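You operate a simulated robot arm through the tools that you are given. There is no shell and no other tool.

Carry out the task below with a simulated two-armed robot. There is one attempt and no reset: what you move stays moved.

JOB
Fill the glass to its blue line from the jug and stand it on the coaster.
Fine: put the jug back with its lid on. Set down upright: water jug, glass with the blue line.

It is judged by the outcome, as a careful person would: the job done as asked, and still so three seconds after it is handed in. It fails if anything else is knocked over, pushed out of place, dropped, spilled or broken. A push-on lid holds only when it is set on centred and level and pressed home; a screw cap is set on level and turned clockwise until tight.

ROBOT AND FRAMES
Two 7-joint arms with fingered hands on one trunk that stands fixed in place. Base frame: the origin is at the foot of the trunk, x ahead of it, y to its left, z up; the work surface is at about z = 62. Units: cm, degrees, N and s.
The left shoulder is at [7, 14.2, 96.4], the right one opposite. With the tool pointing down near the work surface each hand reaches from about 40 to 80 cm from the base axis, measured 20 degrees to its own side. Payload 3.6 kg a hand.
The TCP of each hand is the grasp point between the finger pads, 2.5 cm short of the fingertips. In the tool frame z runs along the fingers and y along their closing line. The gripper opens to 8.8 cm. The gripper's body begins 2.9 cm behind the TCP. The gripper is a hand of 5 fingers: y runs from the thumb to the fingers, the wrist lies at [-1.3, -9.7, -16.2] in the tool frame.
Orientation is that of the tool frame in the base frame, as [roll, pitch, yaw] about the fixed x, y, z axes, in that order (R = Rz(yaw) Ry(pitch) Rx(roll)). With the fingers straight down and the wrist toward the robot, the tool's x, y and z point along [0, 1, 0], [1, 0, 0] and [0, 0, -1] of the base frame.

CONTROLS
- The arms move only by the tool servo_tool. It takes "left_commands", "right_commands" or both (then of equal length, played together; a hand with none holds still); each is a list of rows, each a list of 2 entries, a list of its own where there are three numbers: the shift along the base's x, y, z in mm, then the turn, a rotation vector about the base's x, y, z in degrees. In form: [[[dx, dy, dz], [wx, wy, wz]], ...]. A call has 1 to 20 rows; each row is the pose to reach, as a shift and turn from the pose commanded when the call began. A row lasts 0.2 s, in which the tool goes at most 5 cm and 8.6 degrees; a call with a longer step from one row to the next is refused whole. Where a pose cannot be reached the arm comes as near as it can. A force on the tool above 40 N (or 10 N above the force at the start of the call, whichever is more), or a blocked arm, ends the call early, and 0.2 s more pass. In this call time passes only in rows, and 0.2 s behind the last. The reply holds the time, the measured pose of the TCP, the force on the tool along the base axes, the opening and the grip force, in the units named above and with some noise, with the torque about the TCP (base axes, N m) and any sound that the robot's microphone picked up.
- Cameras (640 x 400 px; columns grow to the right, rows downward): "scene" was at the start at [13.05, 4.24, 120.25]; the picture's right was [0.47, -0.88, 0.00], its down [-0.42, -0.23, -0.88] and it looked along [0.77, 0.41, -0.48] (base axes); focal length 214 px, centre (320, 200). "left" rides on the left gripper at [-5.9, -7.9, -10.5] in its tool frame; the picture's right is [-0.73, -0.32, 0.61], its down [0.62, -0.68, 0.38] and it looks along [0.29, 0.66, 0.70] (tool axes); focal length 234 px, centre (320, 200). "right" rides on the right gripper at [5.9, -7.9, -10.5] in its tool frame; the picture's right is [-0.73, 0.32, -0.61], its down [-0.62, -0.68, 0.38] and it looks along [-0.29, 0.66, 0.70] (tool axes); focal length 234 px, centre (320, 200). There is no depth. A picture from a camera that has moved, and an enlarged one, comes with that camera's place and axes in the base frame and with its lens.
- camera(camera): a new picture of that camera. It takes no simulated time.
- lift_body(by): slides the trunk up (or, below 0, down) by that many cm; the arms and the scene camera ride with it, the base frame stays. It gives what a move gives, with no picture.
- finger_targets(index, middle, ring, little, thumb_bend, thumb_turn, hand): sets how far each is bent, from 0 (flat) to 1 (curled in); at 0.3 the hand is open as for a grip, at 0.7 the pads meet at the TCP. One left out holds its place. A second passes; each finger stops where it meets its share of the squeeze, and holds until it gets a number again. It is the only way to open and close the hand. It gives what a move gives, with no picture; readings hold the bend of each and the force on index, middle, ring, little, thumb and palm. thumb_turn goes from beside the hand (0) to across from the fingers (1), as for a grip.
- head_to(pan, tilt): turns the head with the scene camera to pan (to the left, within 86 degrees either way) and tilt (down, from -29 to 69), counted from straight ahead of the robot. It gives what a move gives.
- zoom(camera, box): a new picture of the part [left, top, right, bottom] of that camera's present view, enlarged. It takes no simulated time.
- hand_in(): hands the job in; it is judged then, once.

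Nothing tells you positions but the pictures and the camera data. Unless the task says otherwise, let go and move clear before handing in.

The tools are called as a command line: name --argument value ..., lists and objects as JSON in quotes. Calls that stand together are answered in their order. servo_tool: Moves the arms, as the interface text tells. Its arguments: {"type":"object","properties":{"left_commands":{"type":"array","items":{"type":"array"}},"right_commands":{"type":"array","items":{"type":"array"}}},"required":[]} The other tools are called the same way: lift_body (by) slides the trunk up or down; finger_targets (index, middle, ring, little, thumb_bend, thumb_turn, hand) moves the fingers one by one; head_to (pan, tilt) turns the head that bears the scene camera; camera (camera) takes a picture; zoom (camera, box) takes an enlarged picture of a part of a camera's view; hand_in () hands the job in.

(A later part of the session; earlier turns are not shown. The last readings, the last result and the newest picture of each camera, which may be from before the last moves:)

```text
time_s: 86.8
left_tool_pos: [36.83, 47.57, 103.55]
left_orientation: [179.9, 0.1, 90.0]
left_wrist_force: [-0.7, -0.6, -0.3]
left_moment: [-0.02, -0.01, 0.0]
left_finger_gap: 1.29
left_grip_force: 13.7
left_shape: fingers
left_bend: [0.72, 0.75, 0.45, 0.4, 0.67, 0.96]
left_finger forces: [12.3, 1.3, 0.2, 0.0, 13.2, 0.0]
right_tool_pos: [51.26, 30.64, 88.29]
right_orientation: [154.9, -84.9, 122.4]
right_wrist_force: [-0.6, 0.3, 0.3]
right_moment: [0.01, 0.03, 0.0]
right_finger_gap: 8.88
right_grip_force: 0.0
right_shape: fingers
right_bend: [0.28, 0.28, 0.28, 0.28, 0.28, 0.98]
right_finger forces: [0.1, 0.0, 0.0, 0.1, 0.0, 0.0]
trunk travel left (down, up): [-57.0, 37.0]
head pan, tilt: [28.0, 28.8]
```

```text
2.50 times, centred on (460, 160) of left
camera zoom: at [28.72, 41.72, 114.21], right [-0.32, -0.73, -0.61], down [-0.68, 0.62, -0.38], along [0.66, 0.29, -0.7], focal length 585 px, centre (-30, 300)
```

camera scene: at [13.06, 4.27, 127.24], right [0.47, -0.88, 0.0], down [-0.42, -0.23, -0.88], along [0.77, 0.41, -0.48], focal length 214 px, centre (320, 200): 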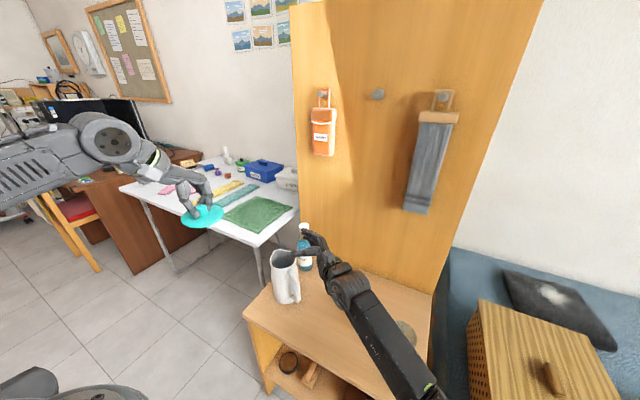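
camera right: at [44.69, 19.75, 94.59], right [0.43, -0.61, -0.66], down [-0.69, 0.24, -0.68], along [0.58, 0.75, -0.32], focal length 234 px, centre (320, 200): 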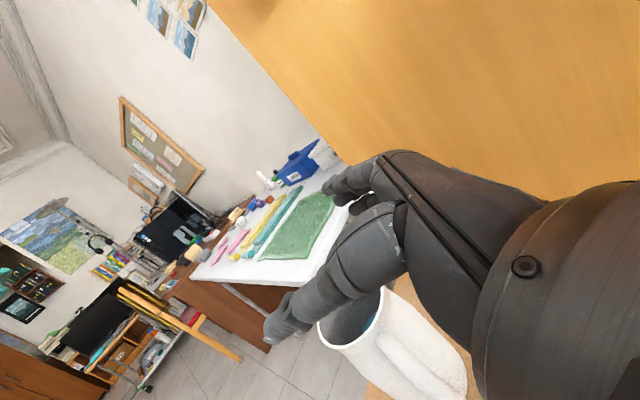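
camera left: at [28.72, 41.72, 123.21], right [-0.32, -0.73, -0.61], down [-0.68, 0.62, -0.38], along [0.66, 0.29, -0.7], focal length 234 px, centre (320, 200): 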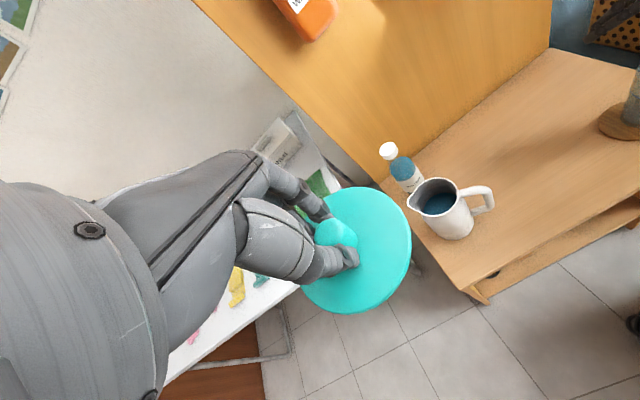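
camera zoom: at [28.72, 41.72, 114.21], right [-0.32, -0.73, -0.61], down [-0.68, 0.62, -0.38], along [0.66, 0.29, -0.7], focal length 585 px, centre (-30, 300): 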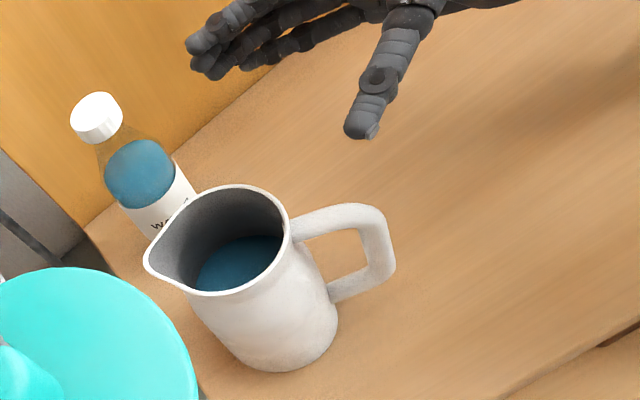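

Reached exactly, with the hand level above the handle. I'll lower it around the handle in two stages.

servo_tool --right_commands '[[[0, 0, -20], [0, 0, 0]], [[0, 0, -40], [0, 0, 0]], [[0, 0, -60], [0, 0, 0]], [[0, 0, -80], [0, 0, 0]]]'

camera --camera "right"

zoom --camera "scene" --box '[240, 210, 380, 330]'

zoom --camera "left" --box '[370, 80, 550, 240]'

```text
time_s: 87.8
left_tool_pos: [36.69, 47.66, 103.6]
left_orientation: [180.0, 0.0, 89.9]
left_wrist_force: [-0.5, -0.5, -0.7]
left_moment: [-0.02, 0.0, 0.0]
left_finger_gap: 1.28
left_grip_force: 13.5
left_shape: fingers
left_bend: [0.72, 0.75, 0.45, 0.4, 0.67, 0.96]
left_finger forces: [12.4, 1.3, 0.1, 0.0, 13.1, 0.1]
right_tool_pos: [51.45, 30.42, 80.17]
right_orientation: [155.2, -84.8, 122.1]
right_wrist_force: [0.4, 0.9, 0.5]
right_moment: [0.03, 0.0, 0.01]
right_finger_gap: 8.88
right_grip_force: 0.1
right_shape: fingers
right_bend: [0.28, 0.28, 0.28, 0.28, 0.28, 0.98]
right_finger forces: [0.1, 0.0, 0.0, 0.0, 0.1, 0.0]
trunk travel left (down, up): [-57.0, 37.0]
head pan, tilt: [28.0, 28.8]
```

```text
taken
camera right: at [44.72, 19.62, 86.53], right [0.43, -0.61, -0.66], down [-0.69, 0.24, -0.68], along [0.58, 0.75, -0.32], focal length 234 px, centre (320, 200)
```

right: 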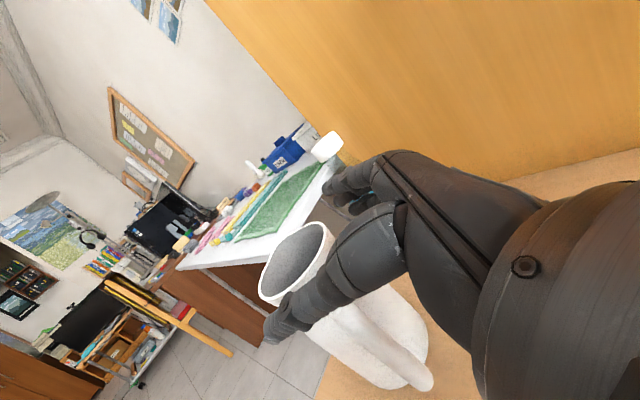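

```text
3.33 times, centred on (310, 270) of scene
camera zoom: at [13.07, 4.26, 127.24], right [0.47, -0.88, 0.0], down [-0.42, -0.23, -0.88], along [0.77, 0.41, -0.48], focal length 715 px, centre (353, -33)
```

zoom: 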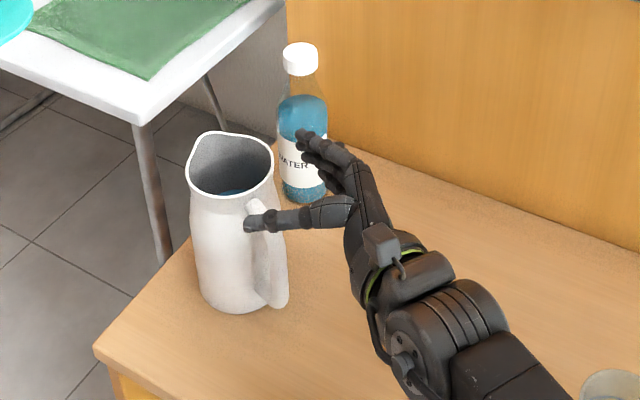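

```text
2.50 times, centred on (460, 160) of left
camera zoom: at [28.73, 41.71, 114.21], right [-0.32, -0.73, -0.61], down [-0.68, 0.62, -0.38], along [0.66, 0.29, -0.7], focal length 585 px, centre (-30, 300)
```

zoom: 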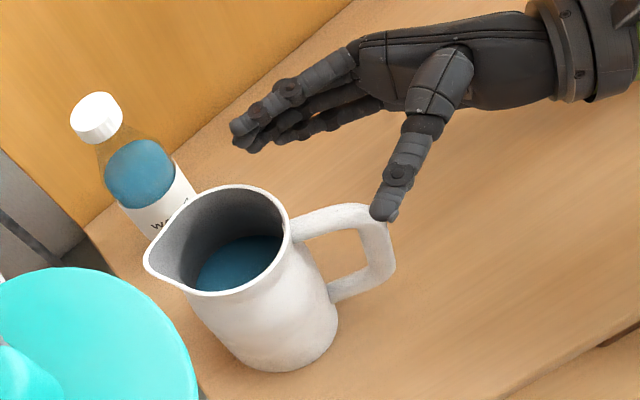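

The thumb will pass just on the robot side of the bar. I'll shift slightly for clearance and lower the rest of the way.

servo_tool --right_commands '[[[-5, 6, -5], [0, 0, 0]], [[-5, 8, -25], [0, 0, 0]], [[-5, 8, -45], [0, 0, 0]], [[-5, 8, -60], [0, 0, 0]], [[-5, 8, -72], [0, 0, 0]]]'

camera --camera "right"

zoom --camera "scene" --box '[240, 210, 380, 330]'

zoom --camera "left" --box '[370, 80, 550, 240]'

```text
time_s: 89.0
left_tool_pos: [36.79, 47.61, 103.74]
left_orientation: [180.0, 0.0, 90.0]
left_wrist_force: [-0.5, -0.4, -0.3]
left_moment: [-0.02, 0.0, 0.0]
left_finger_gap: 1.27
left_grip_force: 12.5
left_shape: fingers
left_bend: [0.72, 0.75, 0.45, 0.4, 0.67, 0.96]
left_finger forces: [12.5, 1.2, 0.1, 0.0, 13.2, 0.1]
right_tool_pos: [51.81, 30.63, 73.11]
right_orientation: [152.5, -84.4, 123.9]
right_wrist_force: [0.4, -0.6, 0.6]
right_moment: [-0.03, -0.02, 0.0]
right_finger_gap: 8.88
right_grip_force: 0.1
right_shape: fingers
right_bend: [0.28, 0.28, 0.28, 0.28, 0.28, 0.98]
right_finger forces: [0.0, 0.0, 0.0, 0.0, 0.0, 0.0]
trunk travel left (down, up): [-57.0, 37.0]
head pan, tilt: [28.0, 28.8]
```

```text
taken
camera right: at [44.9, 19.82, 79.31], right [0.43, -0.62, -0.65], down [-0.69, 0.25, -0.68], along [0.59, 0.74, -0.32], focal length 234 px, centre (320, 200)
```

right: 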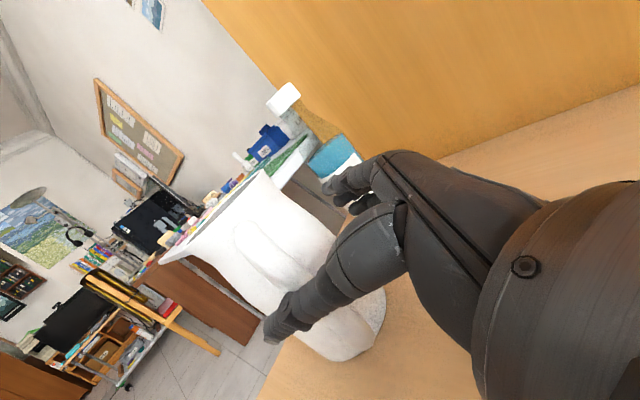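

```text
3.33 times, centred on (310, 270) of scene
camera zoom: at [13.08, 4.23, 127.24], right [0.47, -0.88, 0.0], down [-0.42, -0.23, -0.88], along [0.77, 0.41, -0.48], focal length 715 px, centre (353, -33)
```

zoom: 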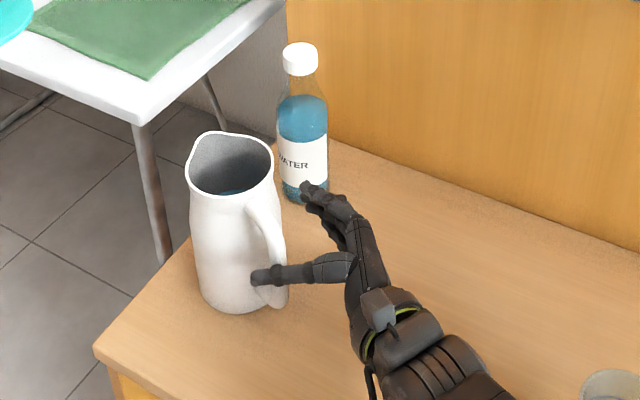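

```text
2.50 times, centred on (460, 160) of left
camera zoom: at [28.74, 41.69, 114.22], right [-0.32, -0.73, -0.61], down [-0.68, 0.62, -0.38], along [0.66, 0.29, -0.7], focal length 585 px, centre (-30, 300)
```

zoom: 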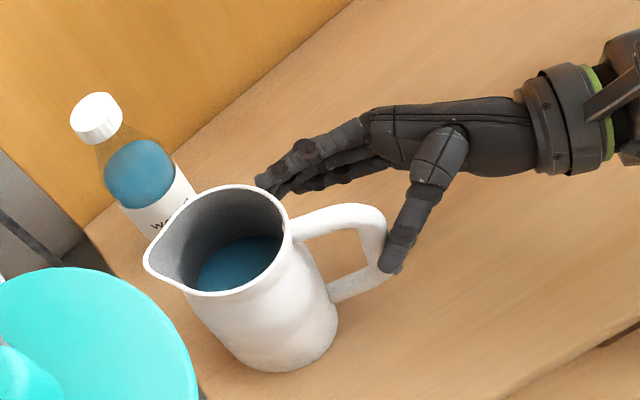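

The handle now sits between thumb and fingers. I'll move slowly in +x so the thumb swings the handle round into line with the hand.

servo_tool --right_commands '[[[4, 0, 0], [0, 0, 0]], [[8, 1, 0], [0, 0, 0]], [[12, 1, 0], [0, 0, 0]], [[16, 2, 0], [0, 0, 0]], [[20, 2, 0], [0, 0, 0]]]'

zoom --camera "scene" --box '[240, 210, 380, 330]'

zoom --camera "left" --box '[370, 80, 550, 240]'

```text
time_s: 90.4
left_tool_pos: [36.74, 47.58, 103.64]
left_orientation: [179.9, -0.1, 90.0]
left_wrist_force: [-0.3, -0.3, -0.8]
left_moment: [0.0, 0.03, 0.0]
left_finger_gap: 1.25
left_grip_force: 13.6
left_shape: fingers
left_bend: [0.72, 0.75, 0.45, 0.4, 0.67, 0.96]
left_finger forces: [12.4, 1.2, 0.2, 0.0, 13.2, 0.0]
right_tool_pos: [54.31, 28.32, 71.66]
right_orientation: [161.2, -82.9, 113.7]
right_wrist_force: [-0.8, -0.8, 0.6]
right_moment: [-0.03, 0.01, 0.02]
right_finger_gap: 9.05
right_grip_force: 0.2
right_shape: fingers
right_bend: [0.28, 0.28, 0.28, 0.28, 0.26, 0.97]
right_finger forces: [0.0, 0.0, 0.0, 0.1, 0.7, 0.0]
right hand out of reach, approached as far as the arm can: row 4, 5
trunk travel left (down, up): [-57.0, 37.0]
head pan, tilt: [28.0, 28.8]
stopped in row 5 (right hand): the arm was blocked; the commanded pose is now the measured one
```

```text
3.33 times, centred on (310, 270) of scene
camera zoom: at [13.06, 4.22, 127.25], right [0.47, -0.88, 0.0], down [-0.42, -0.23, -0.88], along [0.77, 0.41, -0.48], focal length 715 px, centre (353, -33)
```

zoom: 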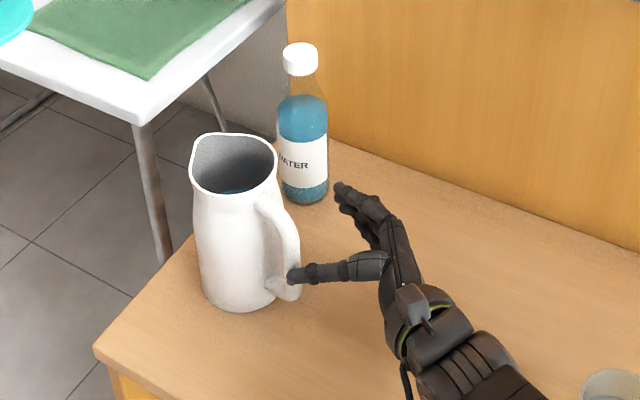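

```text
2.50 times, centred on (460, 160) of left
camera zoom: at [28.72, 41.68, 114.22], right [-0.32, -0.73, -0.61], down [-0.68, 0.62, -0.38], along [0.66, 0.29, -0.7], focal length 585 px, centre (-30, 300)
```

zoom: 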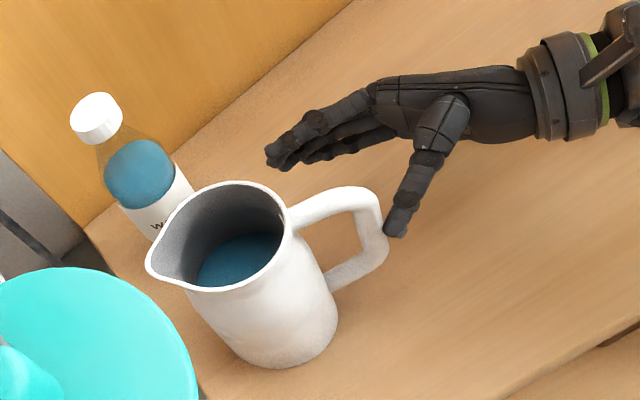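

The arm hit its reach limit because the trunk is high. I'll raise the hand off the handle and lower the trunk to gain reach.

servo_tool --right_commands '[[[-6, 2, 20], [0, 0, 0]], [[-12, 5, 45], [0, 0, 0]], [[-18, 10, 75], [0, 0, 0]], [[-20, 18, 105], [0, 0, 0]], [[-20, 22, 125], [0, 0, 0]]]'

camera --camera "right"

zoom --camera "scene" --box '[240, 210, 380, 330]'

```text
time_s: 91.8
left_tool_pos: [36.75, 47.58, 103.61]
left_orientation: [-179.9, 0.0, 90.0]
left_wrist_force: [0.1, 0.2, 0.0]
left_moment: [0.02, 0.01, 0.01]
left_finger_gap: 1.26
left_grip_force: 13.7
left_shape: fingers
left_bend: [0.72, 0.75, 0.45, 0.4, 0.67, 0.96]
left_finger forces: [12.4, 1.2, 0.3, 0.0, 13.2, 0.0]
right_tool_pos: [53.92, 28.01, 81.79]
right_orientation: [168.1, -80.4, 105.1]
right_wrist_force: [-0.6, -0.3, 0.2]
right_moment: [0.0, 0.0, 0.02]
right_finger_gap: 8.88
right_grip_force: 0.1
right_shape: fingers
right_bend: [0.28, 0.28, 0.28, 0.28, 0.28, 0.98]
right_finger forces: [0.0, 0.0, 0.0, 0.1, 0.1, 0.1]
trunk travel left (down, up): [-57.0, 37.0]
head pan, tilt: [28.0, 28.8]
stopped in row 5 (right hand): the arm was blocked; the commanded pose is now the measured one
```

```text
taken
camera right: at [46.4, 18.29, 89.01], right [0.39, -0.7, -0.61], down [-0.67, 0.24, -0.7], along [0.63, 0.68, -0.38], focal length 234 px, centre (320, 200)
```

right: 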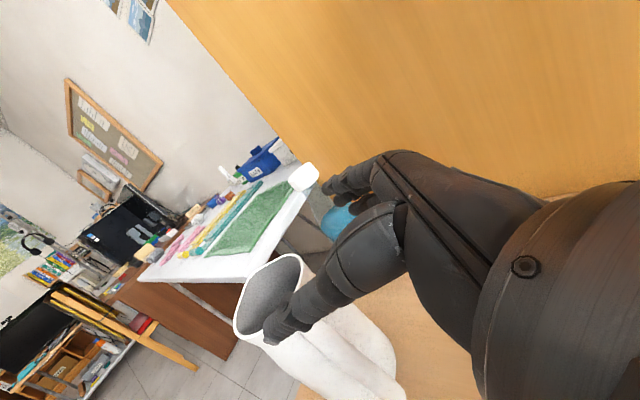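

```text
3.33 times, centred on (310, 270) of scene
camera zoom: at [13.06, 4.25, 127.24], right [0.47, -0.88, 0.0], down [-0.42, -0.23, -0.88], along [0.77, 0.41, -0.48], focal length 715 px, centre (353, -33)
```

zoom: 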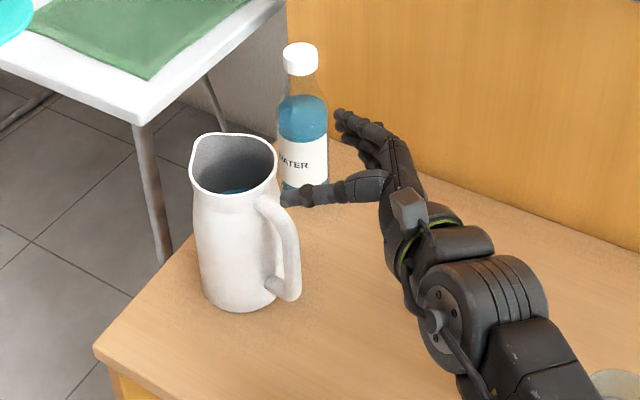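

The level pose is fine for finger directions above about 100°, with the forearm high and clear of the glass. I'll yaw the hand to 108°, raise it, and lower the trunk for more reach.

servo_tool --right_commands '[[[0, 2, 15], [0, 0, 5]], [[0, 5, 30], [0, 0, 10]], [[-2, 10, 50], [0, 0, 15]], [[-4, 15, 65], [0, 0, 15]]]'

lift_body --by -8

camera --camera "scene"

camera --camera "right"

```text
time_s: 92.8
left_tool_pos: [36.76, 47.62, 103.67]
left_orientation: [180.0, -0.1, 90.0]
left_wrist_force: [0.1, -0.5, 0.4]
left_moment: [0.03, -0.01, 0.02]
left_finger_gap: 1.29
left_grip_force: 13.9
left_shape: fingers
left_bend: [0.72, 0.75, 0.45, 0.4, 0.67, 0.96]
left_finger forces: [12.4, 1.2, 0.2, 0.1, 13.3, 0.0]
right_tool_pos: [53.45, 29.95, 88.56]
right_orientation: [168.7, -80.6, 119.7]
right_wrist_force: [-0.1, 0.1, 0.2]
right_moment: [0.04, 0.01, 0.01]
right_finger_gap: 8.89
right_grip_force: 0.0
right_shape: fingers
right_bend: [0.28, 0.28, 0.28, 0.28, 0.28, 0.98]
right_finger forces: [0.1, 0.0, 0.0, 0.0, 0.0, 0.0]
trunk travel left (down, up): [-57.0, 37.0]
head pan, tilt: [28.0, 28.8]
```

```text
time_s: 94.0
left_tool_pos: [36.73, 47.54, 95.75]
left_orientation: [-179.9, 0.0, 90.0]
left_wrist_force: [-0.3, -0.4, -0.5]
left_moment: [-0.01, -0.01, 0.0]
left_finger_gap: 1.27
left_grip_force: 12.8
left_shape: fingers
left_bend: [0.72, 0.75, 0.45, 0.4, 0.67, 0.96]
left_finger forces: [12.5, 1.2, 0.3, 0.0, 13.2, 0.1]
right_tool_pos: [53.3, 29.94, 80.58]
right_orientation: [168.3, -80.6, 120.1]
right_wrist_force: [0.3, -0.2, -0.9]
right_moment: [-0.01, -0.01, 0.02]
right_finger_gap: 8.92
right_grip_force: 0.1
right_shape: fingers
right_bend: [0.28, 0.28, 0.28, 0.28, 0.28, 0.98]
right_finger forces: [0.0, 0.0, 0.0, 0.1, 0.0, 0.0]
trunk travel left (down, up): [-49.0, 45.0]
head pan, tilt: [28.0, 28.8]
```

```text
taken
camera scene: at [13.03, 4.23, 119.25], right [0.47, -0.88, 0.0], down [-0.42, -0.23, -0.88], along [0.77, 0.41, -0.48], focal length 214 px, centre (320, 200)
```

scene: 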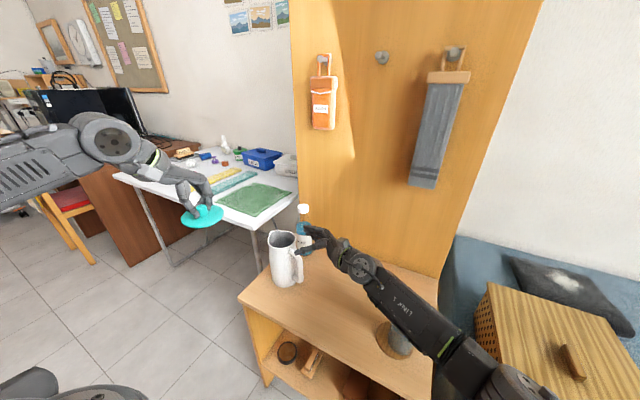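

```text
taken
camera right: at [48.7, 18.39, 87.67], right [0.55, -0.57, -0.61], down [-0.71, 0.05, -0.7], along [0.43, 0.82, -0.38], focal length 234 px, centre (320, 200)
```

right: 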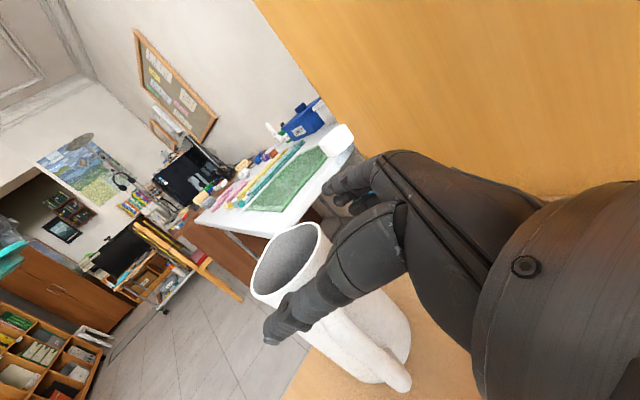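

I'll use a 103° finger direction for more clearance to the glass, and lower the hand so the thumb sits on the robot side of the bar.

servo_tool --right_commands '[[[0, 4, 0], [0, 0, -2.5]], [[1, 8, -5], [0, 0, -5]], [[1, 8, -25], [0, 0, -5]], [[1, 8, -45], [0, 0, -5]], [[1, 8, -62], [0, 0, -5]], [[1, 8, -76], [0, 0, -5]]]'

zoom --camera "scene" --box '[240, 200, 420, 370]'

zoom --camera "left" --box '[370, 60, 550, 220]'

camera --camera "right"

```text
time_s: 95.4
left_tool_pos: [36.7, 47.54, 95.58]
left_orientation: [-180.0, 0.0, 90.0]
left_wrist_force: [0.0, -0.3, -0.2]
left_moment: [0.01, -0.01, 0.01]
left_finger_gap: 1.26
left_grip_force: 13.5
left_shape: fingers
left_bend: [0.72, 0.75, 0.45, 0.4, 0.67, 0.96]
left_finger forces: [12.4, 1.2, 0.2, 0.0, 13.2, 0.1]
right_tool_pos: [53.27, 30.68, 73.04]
right_orientation: [168.8, -80.6, 114.7]
right_wrist_force: [-1.7, -1.1, 1.2]
right_moment: [-0.01, 0.03, 0.05]
right_finger_gap: 9.09
right_grip_force: 0.7
right_shape: fingers
right_bend: [0.28, 0.28, 0.28, 0.28, 0.26, 0.97]
right_finger forces: [0.1, 0.0, 0.0, 0.1, 1.6, 0.0]
right hand out of reach, approached as far as the arm can: row 2
trunk travel left (down, up): [-49.0, 45.0]
head pan, tilt: [28.0, 28.8]
```

```text
2.35 times, centred on (330, 285) of scene
camera zoom: at [13.01, 4.22, 119.25], right [0.47, -0.88, 0.0], down [-0.42, -0.23, -0.88], along [0.77, 0.41, -0.48], focal length 505 px, centre (296, 0)
```

zoom: 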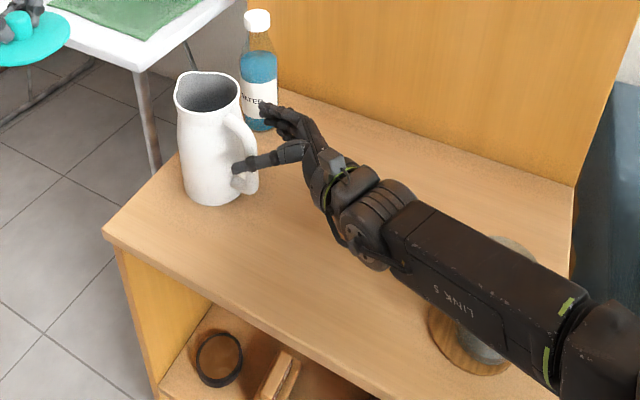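

```text
2.50 times, centred on (460, 140) of left
camera zoom: at [28.68, 41.68, 106.24], right [-0.32, -0.73, -0.61], down [-0.68, 0.62, -0.38], along [0.66, 0.29, -0.7], focal length 585 px, centre (-30, 350)
```

zoom: 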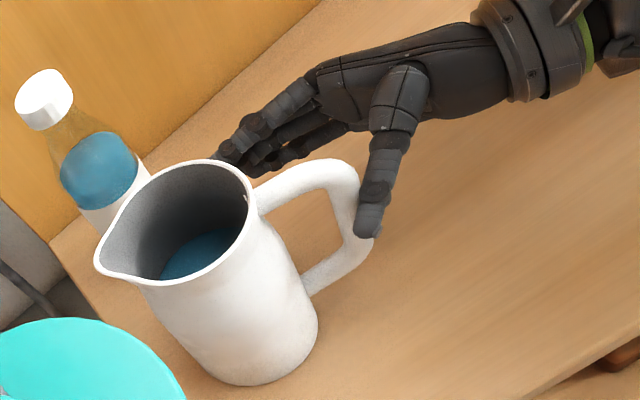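

```text
taken
camera right: at [47.84, 19.57, 80.11], right [0.5, -0.61, -0.61], down [-0.71, 0.12, -0.7], along [0.5, 0.78, -0.38], focal length 234 px, centre (320, 200)
```

right: 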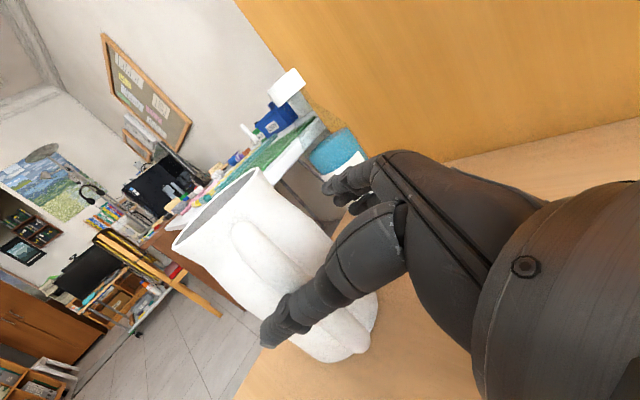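

zoom --camera "scene" --box '[360, 270, 460, 370]'

camera --camera "left"

```text
4.00 times, centred on (410, 320) of scene
camera zoom: at [13.01, 4.22, 119.25], right [0.47, -0.88, 0.0], down [-0.42, -0.23, -0.88], along [0.77, 0.41, -0.48], focal length 858 px, centre (-40, -280)
```

zoom: 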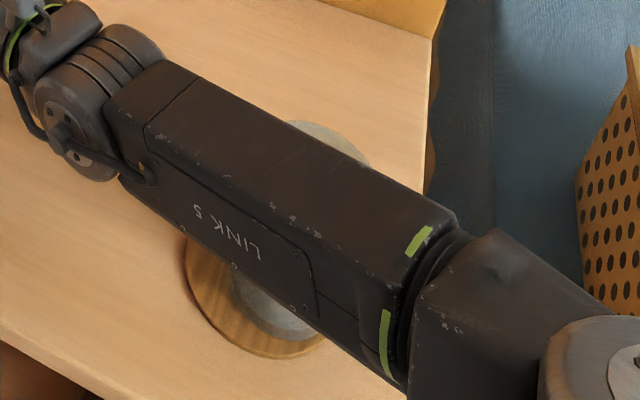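

```text
taken
camera left: at [28.68, 41.68, 106.24], right [-0.32, -0.73, -0.61], down [-0.68, 0.62, -0.38], along [0.66, 0.29, -0.7], focal length 234 px, centre (320, 200)
```

left: 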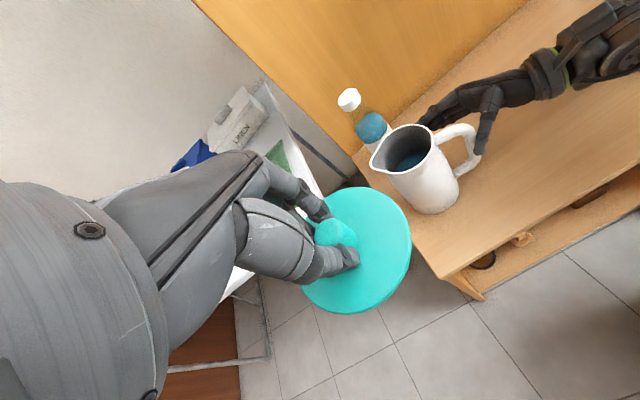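

The forearm clears the glass by about 2 cm. I'll push gently in +x to turn the jug's handle.

servo_tool --right_commands '[[[5, 0, 0], [0, 0, 0]], [[10, -1, 0], [0, 0, 0]], [[15, -2, 0], [0, 0, 0]], [[20, -3, 0], [0, 0, 0]]]'

zoom --camera "scene" --box '[240, 200, 420, 370]'

zoom --camera "left" --box '[370, 60, 550, 220]'

```text
time_s: 96.4
left_tool_pos: [36.63, 47.66, 95.61]
left_orientation: [-180.0, 0.0, 89.9]
left_wrist_force: [0.5, -0.4, -0.3]
left_moment: [0.02, -0.02, 0.04]
left_finger_gap: 1.27
left_grip_force: 13.5
left_shape: fingers
left_bend: [0.72, 0.75, 0.45, 0.4, 0.67, 0.96]
left_finger forces: [12.4, 1.1, 0.3, 0.1, 13.3, 0.0]
right_tool_pos: [55.47, 30.46, 72.97]
right_orientation: [168.2, -80.6, 115.2]
right_wrist_force: [-1.7, -2.0, 1.1]
right_moment: [0.0, 0.02, 0.05]
right_finger_gap: 9.09
right_grip_force: 1.1
right_shape: fingers
right_bend: [0.28, 0.28, 0.28, 0.28, 0.26, 0.97]
right_finger forces: [0.0, 0.0, 0.2, 0.1, 1.8, 0.0]
trunk travel left (down, up): [-49.0, 45.0]
head pan, tilt: [28.0, 28.8]
```

```text
2.35 times, centred on (330, 285) of scene
camera zoom: at [13.02, 4.23, 119.25], right [0.47, -0.88, 0.0], down [-0.42, -0.23, -0.88], along [0.77, 0.41, -0.48], focal length 505 px, centre (296, 0)
```

zoom: 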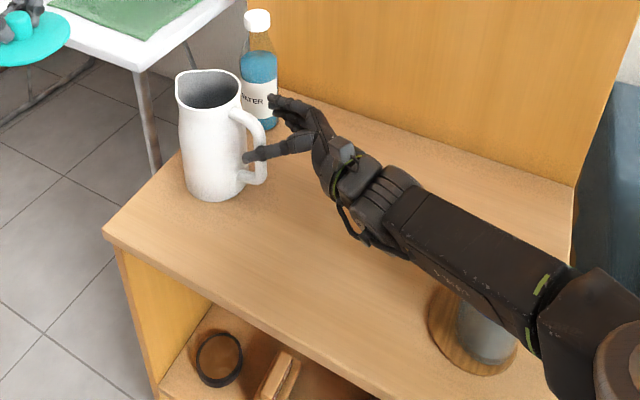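

```text
2.50 times, centred on (460, 140) of left
camera zoom: at [28.68, 41.69, 106.23], right [-0.32, -0.73, -0.61], down [-0.68, 0.62, -0.38], along [0.66, 0.29, -0.7], focal length 585 px, centre (-30, 350)
```

zoom: 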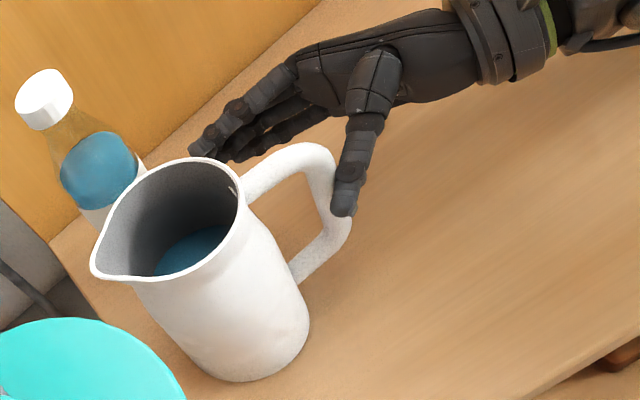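

servo_tool --right_commands '[[[5, 0, 0], [0, 0, 0]], [[10, 0, 0], [0, 0, 0]], [[15, 0, 0], [0, 0, 0]], [[19, 0, 0], [0, 0, 0]]]'

zoom --camera "scene" --box '[240, 200, 420, 370]'

zoom --camera "left" --box '[370, 60, 550, 220]'

camera --camera "right"

```text
time_s: 97.4
left_tool_pos: [36.74, 47.66, 95.65]
left_orientation: [-180.0, 0.0, 90.1]
left_wrist_force: [0.8, -0.3, -1.0]
left_moment: [-0.04, 0.01, 0.0]
left_finger_gap: 1.25
left_grip_force: 13.2
left_shape: fingers
left_bend: [0.72, 0.75, 0.45, 0.4, 0.67, 0.96]
left_finger forces: [12.4, 1.2, 0.2, 0.0, 13.3, 0.1]
right_tool_pos: [57.29, 30.38, 72.98]
right_orientation: [169.1, -80.7, 114.3]
right_wrist_force: [-0.8, -1.2, -0.3]
right_moment: [0.01, 0.03, 0.03]
right_finger_gap: 9.08
right_grip_force: 0.4
right_shape: fingers
right_bend: [0.28, 0.28, 0.28, 0.28, 0.26, 0.97]
right_finger forces: [0.1, 0.0, 0.0, 0.0, 1.5, 0.0]
trunk travel left (down, up): [-49.0, 45.0]
head pan, tilt: [28.0, 28.8]
```

```text
2.35 times, centred on (330, 285) of scene
camera zoom: at [13.03, 4.23, 119.25], right [0.47, -0.88, 0.0], down [-0.42, -0.23, -0.88], along [0.77, 0.41, -0.48], focal length 505 px, centre (296, 0)
```

zoom: 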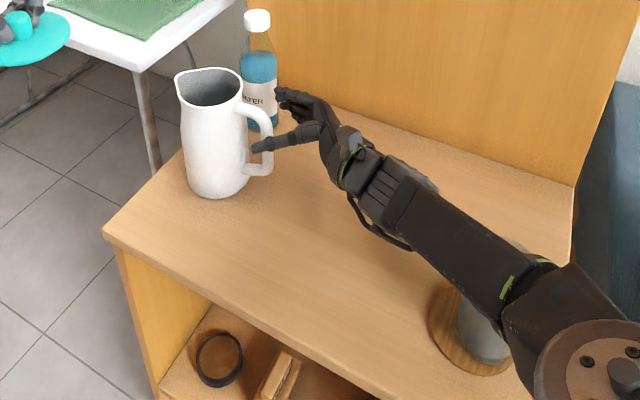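

```text
2.50 times, centred on (460, 140) of left
camera zoom: at [28.69, 41.69, 106.23], right [-0.32, -0.73, -0.61], down [-0.68, 0.62, -0.38], along [0.66, 0.29, -0.7], focal length 585 px, centre (-30, 350)
```

zoom: 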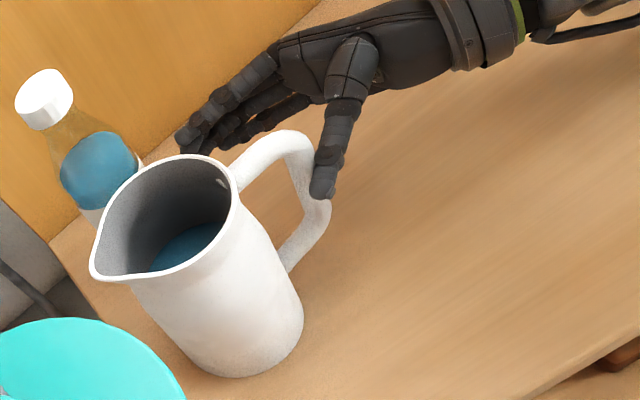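

```text
taken
camera right: at [51.71, 19.3, 80.13], right [0.5, -0.61, -0.61], down [-0.71, 0.12, -0.7], along [0.5, 0.78, -0.38], focal length 234 px, centre (320, 200)
```

right: 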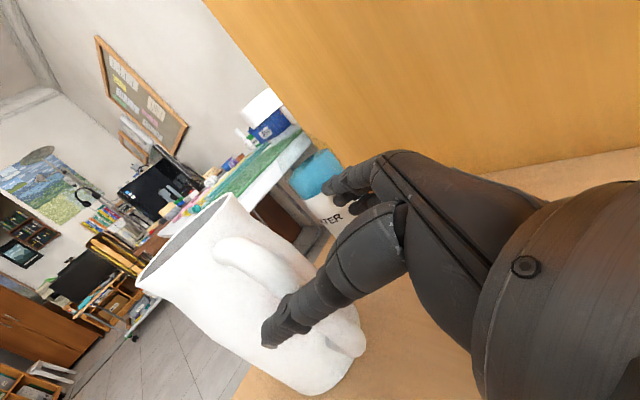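

The handle is now at about −85°, nicely in line with the hand. I'll shift back so the bar is centred between thumb and fingers.

servo_tool --right_commands '[[[-10, 0, 0], [0, 0, 0]], [[-20, 1, 0], [0, 0, 0]], [[-30, 2, 0], [0, 0, 0]], [[-40, 3, 0], [0, 0, 0]]]'

zoom --camera "scene" --box '[260, 210, 350, 300]'

zoom --camera "left" --box '[370, 60, 550, 220]'

zoom --camera "right" --box '[120, 140, 440, 400]'

```text
time_s: 98.4
left_tool_pos: [36.75, 47.68, 95.64]
left_orientation: [179.9, 0.0, 90.0]
left_wrist_force: [0.1, -0.5, -0.3]
left_moment: [0.0, 0.0, 0.01]
left_finger_gap: 1.27
left_grip_force: 13.3
left_shape: fingers
left_bend: [0.72, 0.75, 0.45, 0.4, 0.67, 0.96]
left_finger forces: [12.4, 1.2, 0.3, 0.1, 13.2, 0.0]
right_tool_pos: [53.24, 30.71, 72.91]
right_orientation: [168.7, -80.6, 114.8]
right_wrist_force: [-0.1, -0.1, -0.8]
right_moment: [0.02, 0.02, -0.01]
right_finger_gap: 8.91
right_grip_force: 0.0
right_shape: fingers
right_bend: [0.28, 0.28, 0.28, 0.28, 0.28, 0.97]
right_finger forces: [0.1, 0.0, 0.0, 0.0, 0.0, 0.1]
trunk travel left (down, up): [-49.0, 45.0]
head pan, tilt: [28.0, 28.8]
```

```text
4.44 times, centred on (305, 255) of scene
camera zoom: at [13.05, 4.24, 119.25], right [0.47, -0.88, 0.0], down [-0.42, -0.23, -0.88], along [0.77, 0.41, -0.48], focal length 953 px, centre (387, -44)
```

zoom: 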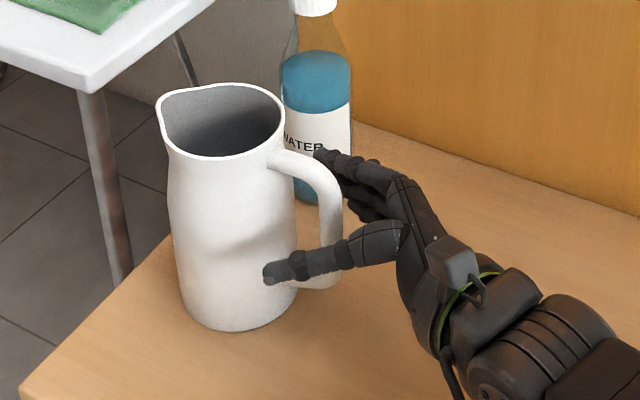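

```text
2.50 times, centred on (460, 140) of left
camera zoom: at [28.7, 41.7, 106.23], right [-0.32, -0.73, -0.61], down [-0.68, 0.62, -0.38], along [0.66, 0.29, -0.7], focal length 585 px, centre (-30, 350)
```

zoom: 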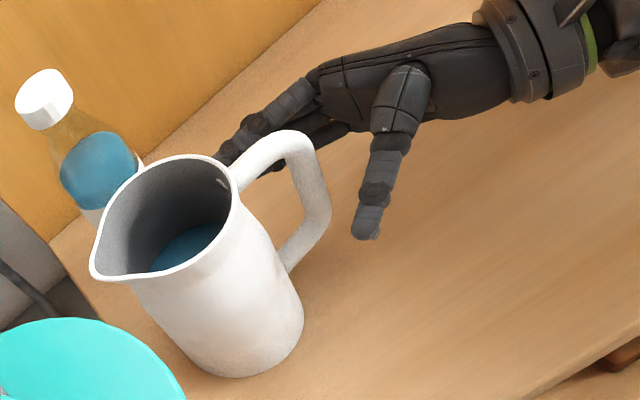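

```text
1.54 times, centred on (280, 270) of right
camera zoom: at [47.7, 19.59, 80.14], right [0.5, -0.61, -0.61], down [-0.71, 0.12, -0.7], along [0.5, 0.78, -0.38], focal length 360 px, centre (382, 92)
```

zoom: 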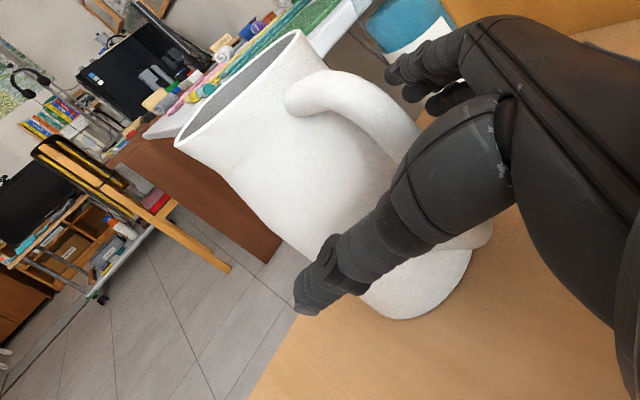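

The bar is near the centre of the grasp. I'll close in steps and watch that the jug stays put.

finger_targets --hand "right" --index 0.55 --middle 0.55 --ring 0.55 --little 0.55 --thumb_bend 0.5

zoom --camera "scene" --box '[260, 210, 350, 300]'

zoom --camera "left" --box '[370, 60, 550, 220]'

zoom --camera "right" --box '[120, 140, 440, 400]'

```text
time_s: 99.4
left_tool_pos: [36.78, 47.72, 95.64]
left_orientation: [180.0, 0.0, 90.0]
left_wrist_force: [0.3, -1.0, 0.2]
left_moment: [0.0, 0.0, -0.01]
left_finger_gap: 1.28
left_grip_force: 13.2
left_shape: fingers
left_bend: [0.72, 0.75, 0.45, 0.4, 0.67, 0.96]
left_finger forces: [12.4, 1.1, 0.2, 0.0, 13.2, 0.0]
right_tool_pos: [53.16, 30.65, 73.01]
right_orientation: [168.1, -80.7, 115.4]
right_wrist_force: [-0.3, 0.6, 0.3]
right_moment: [0.01, -0.02, -0.02]
right_finger_gap: 3.66
right_grip_force: 0.0
right_shape: fingers
right_bend: [0.55, 0.55, 0.55, 0.55, 0.5, 0.97]
right_finger forces: [0.0, 0.0, 0.0, 0.0, 0.1, 0.1]
trunk travel left (down, up): [-49.0, 45.0]
head pan, tilt: [28.0, 28.8]
```

```text
4.44 times, centred on (305, 255) of scene
camera zoom: at [13.05, 4.25, 119.24], right [0.47, -0.88, 0.0], down [-0.42, -0.23, -0.88], along [0.77, 0.41, -0.48], focal length 953 px, centre (387, -44)
```

zoom: 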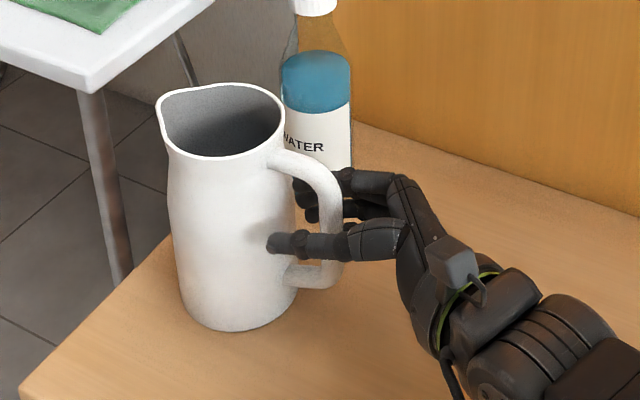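

```text
2.50 times, centred on (460, 140) of left
camera zoom: at [28.71, 41.7, 106.22], right [-0.32, -0.73, -0.61], down [-0.68, 0.62, -0.38], along [0.66, 0.29, -0.7], focal length 585 px, centre (-30, 350)
```

zoom: 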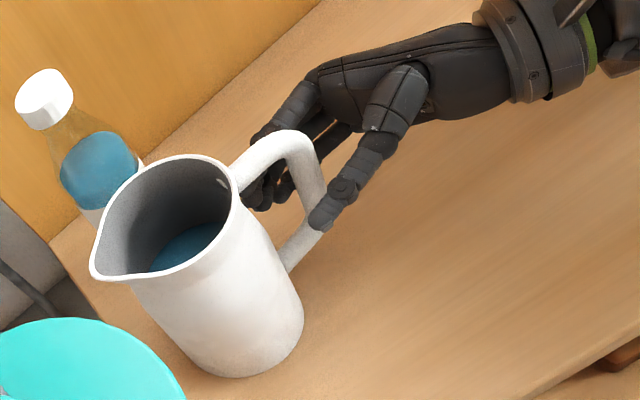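

```text
1.54 times, centred on (280, 270) of right
camera zoom: at [47.7, 19.61, 80.12], right [0.5, -0.61, -0.61], down [-0.71, 0.12, -0.7], along [0.5, 0.78, -0.38], focal length 360 px, centre (382, 92)
```

zoom: 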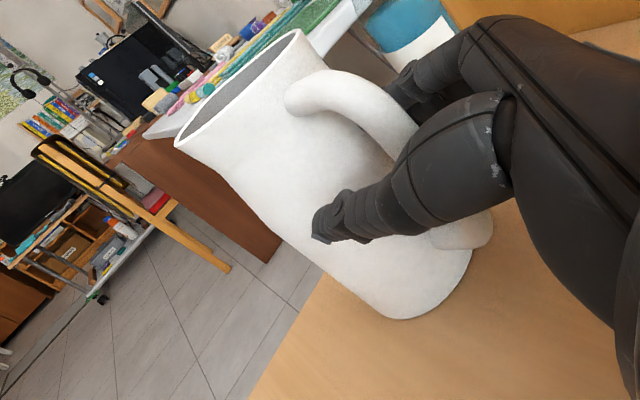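

finger_targets --hand "right" --index 0.68 --middle 0.68 --ring 0.68 --little 0.68 --thumb_bend 0.62

zoom --camera "scene" --box '[260, 210, 350, 300]'

zoom --camera "left" --box '[370, 60, 550, 220]'

zoom --camera "right" --box '[120, 140, 440, 400]'

```text
time_s: 100.4
left_tool_pos: [36.7, 47.64, 95.67]
left_orientation: [-179.9, 0.0, 89.9]
left_wrist_force: [0.5, 0.3, -0.2]
left_moment: [0.01, -0.01, 0.0]
left_finger_gap: 1.23
left_grip_force: 13.2
left_shape: fingers
left_bend: [0.72, 0.75, 0.45, 0.4, 0.67, 0.96]
left_finger forces: [12.4, 1.2, 0.1, 0.1, 13.2, 0.0]
right_tool_pos: [53.19, 30.66, 73.02]
right_orientation: [168.4, -80.6, 115.0]
right_wrist_force: [0.6, 1.0, -0.6]
right_moment: [0.02, -0.05, 0.01]
right_finger_gap: 0.96
right_grip_force: 0.8
right_shape: fingers
right_bend: [0.68, 0.68, 0.68, 0.67, 0.62, 0.97]
right_finger forces: [0.1, 0.1, 0.0, 0.9, 0.0, 0.0]
trunk travel left (down, up): [-49.0, 45.0]
head pan, tilt: [28.0, 28.8]
```

```text
4.44 times, centred on (305, 255) of scene
camera zoom: at [13.07, 4.26, 119.24], right [0.47, -0.88, 0.0], down [-0.42, -0.23, -0.88], along [0.77, 0.41, -0.48], focal length 953 px, centre (387, -44)
```

zoom: 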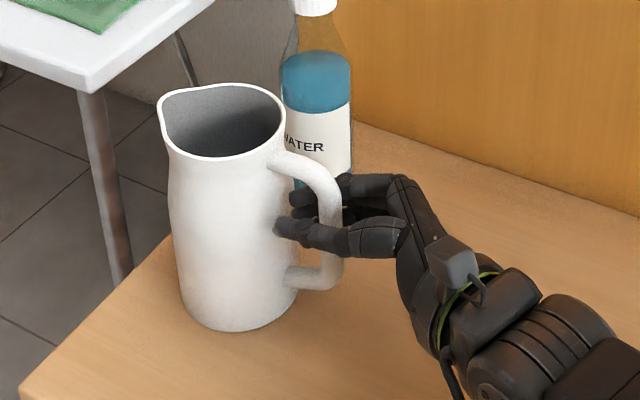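

```text
2.50 times, centred on (460, 140) of left
camera zoom: at [28.72, 41.71, 106.21], right [-0.32, -0.73, -0.61], down [-0.68, 0.62, -0.38], along [0.66, 0.29, -0.7], focal length 585 px, centre (-30, 350)
```

zoom: 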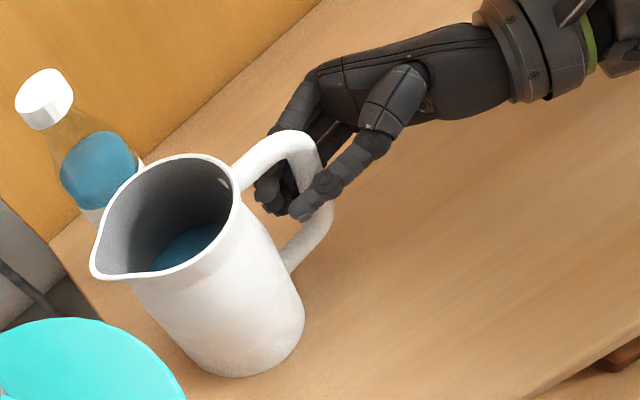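

```text
1.54 times, centred on (280, 270) of right
camera zoom: at [47.71, 19.62, 80.12], right [0.5, -0.61, -0.61], down [-0.71, 0.12, -0.7], along [0.5, 0.78, -0.38], focal length 360 px, centre (382, 92)
```

zoom: 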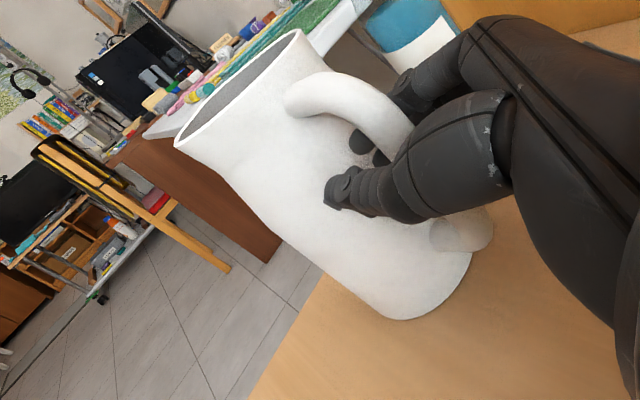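

finger_targets --hand "right" --index 0.78 --middle 0.78 --ring 0.78 --little 0.78 --thumb_bend 0.72

zoom --camera "scene" --box '[260, 210, 350, 300]'

zoom --camera "left" --box '[370, 60, 550, 220]'

zoom --camera "right" --box '[120, 140, 440, 400]'

```text
time_s: 101.4
left_tool_pos: [36.78, 47.64, 95.67]
left_orientation: [180.0, 0.0, 90.0]
left_wrist_force: [0.4, -0.1, -0.1]
left_moment: [-0.02, 0.0, 0.03]
left_finger_gap: 1.27
left_grip_force: 13.3
left_shape: fingers
left_bend: [0.72, 0.75, 0.45, 0.4, 0.67, 0.96]
left_finger forces: [12.4, 1.1, 0.2, 0.0, 13.2, 0.0]
right_tool_pos: [53.27, 30.73, 72.96]
right_orientation: [168.5, -80.6, 114.8]
right_wrist_force: [-0.1, 1.5, -0.7]
right_moment: [0.07, -0.03, -0.01]
right_finger_gap: 0.01
right_grip_force: 1.2
right_shape: fingers
right_bend: [0.77, 0.78, 0.78, 0.77, 0.68, 0.97]
right_finger forces: [0.1, 0.0, 0.0, 2.0, 1.1, 0.0]
trunk travel left (down, up): [-49.0, 45.0]
head pan, tilt: [28.0, 28.8]
```

```text
4.44 times, centred on (305, 255) of scene
camera zoom: at [13.07, 4.27, 119.24], right [0.47, -0.88, 0.0], down [-0.42, -0.23, -0.88], along [0.77, 0.41, -0.48], focal length 953 px, centre (387, -44)
```

zoom: 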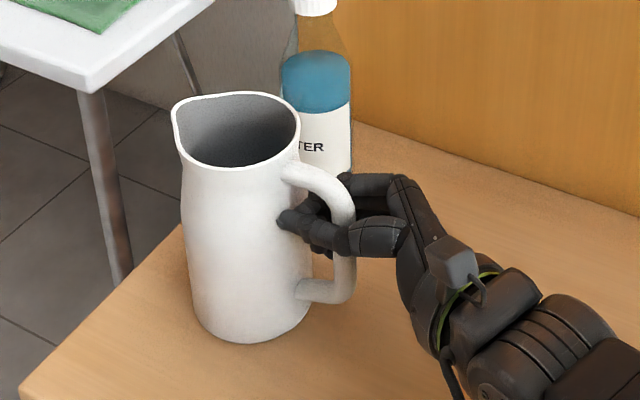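

```text
2.50 times, centred on (460, 140) of left
camera zoom: at [28.73, 41.72, 106.21], right [-0.32, -0.73, -0.61], down [-0.68, 0.62, -0.38], along [0.66, 0.29, -0.7], focal length 585 px, centre (-30, 350)
```

zoom: 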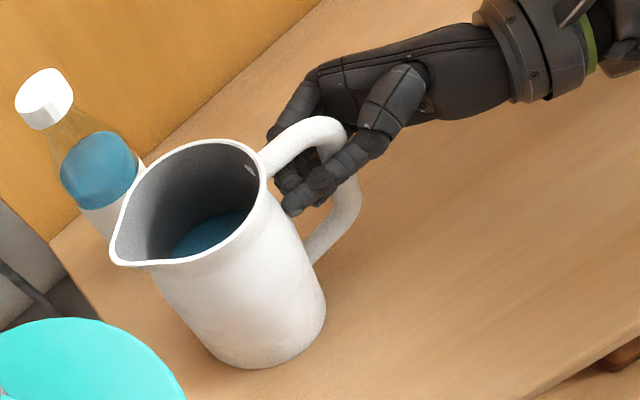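

```text
1.54 times, centred on (280, 270) of right
camera zoom: at [47.71, 19.62, 80.11], right [0.5, -0.61, -0.61], down [-0.71, 0.12, -0.7], along [0.5, 0.78, -0.38], focal length 360 px, centre (382, 92)
```

zoom: 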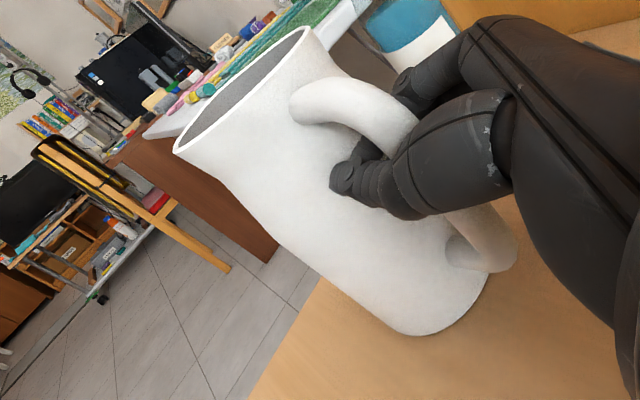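

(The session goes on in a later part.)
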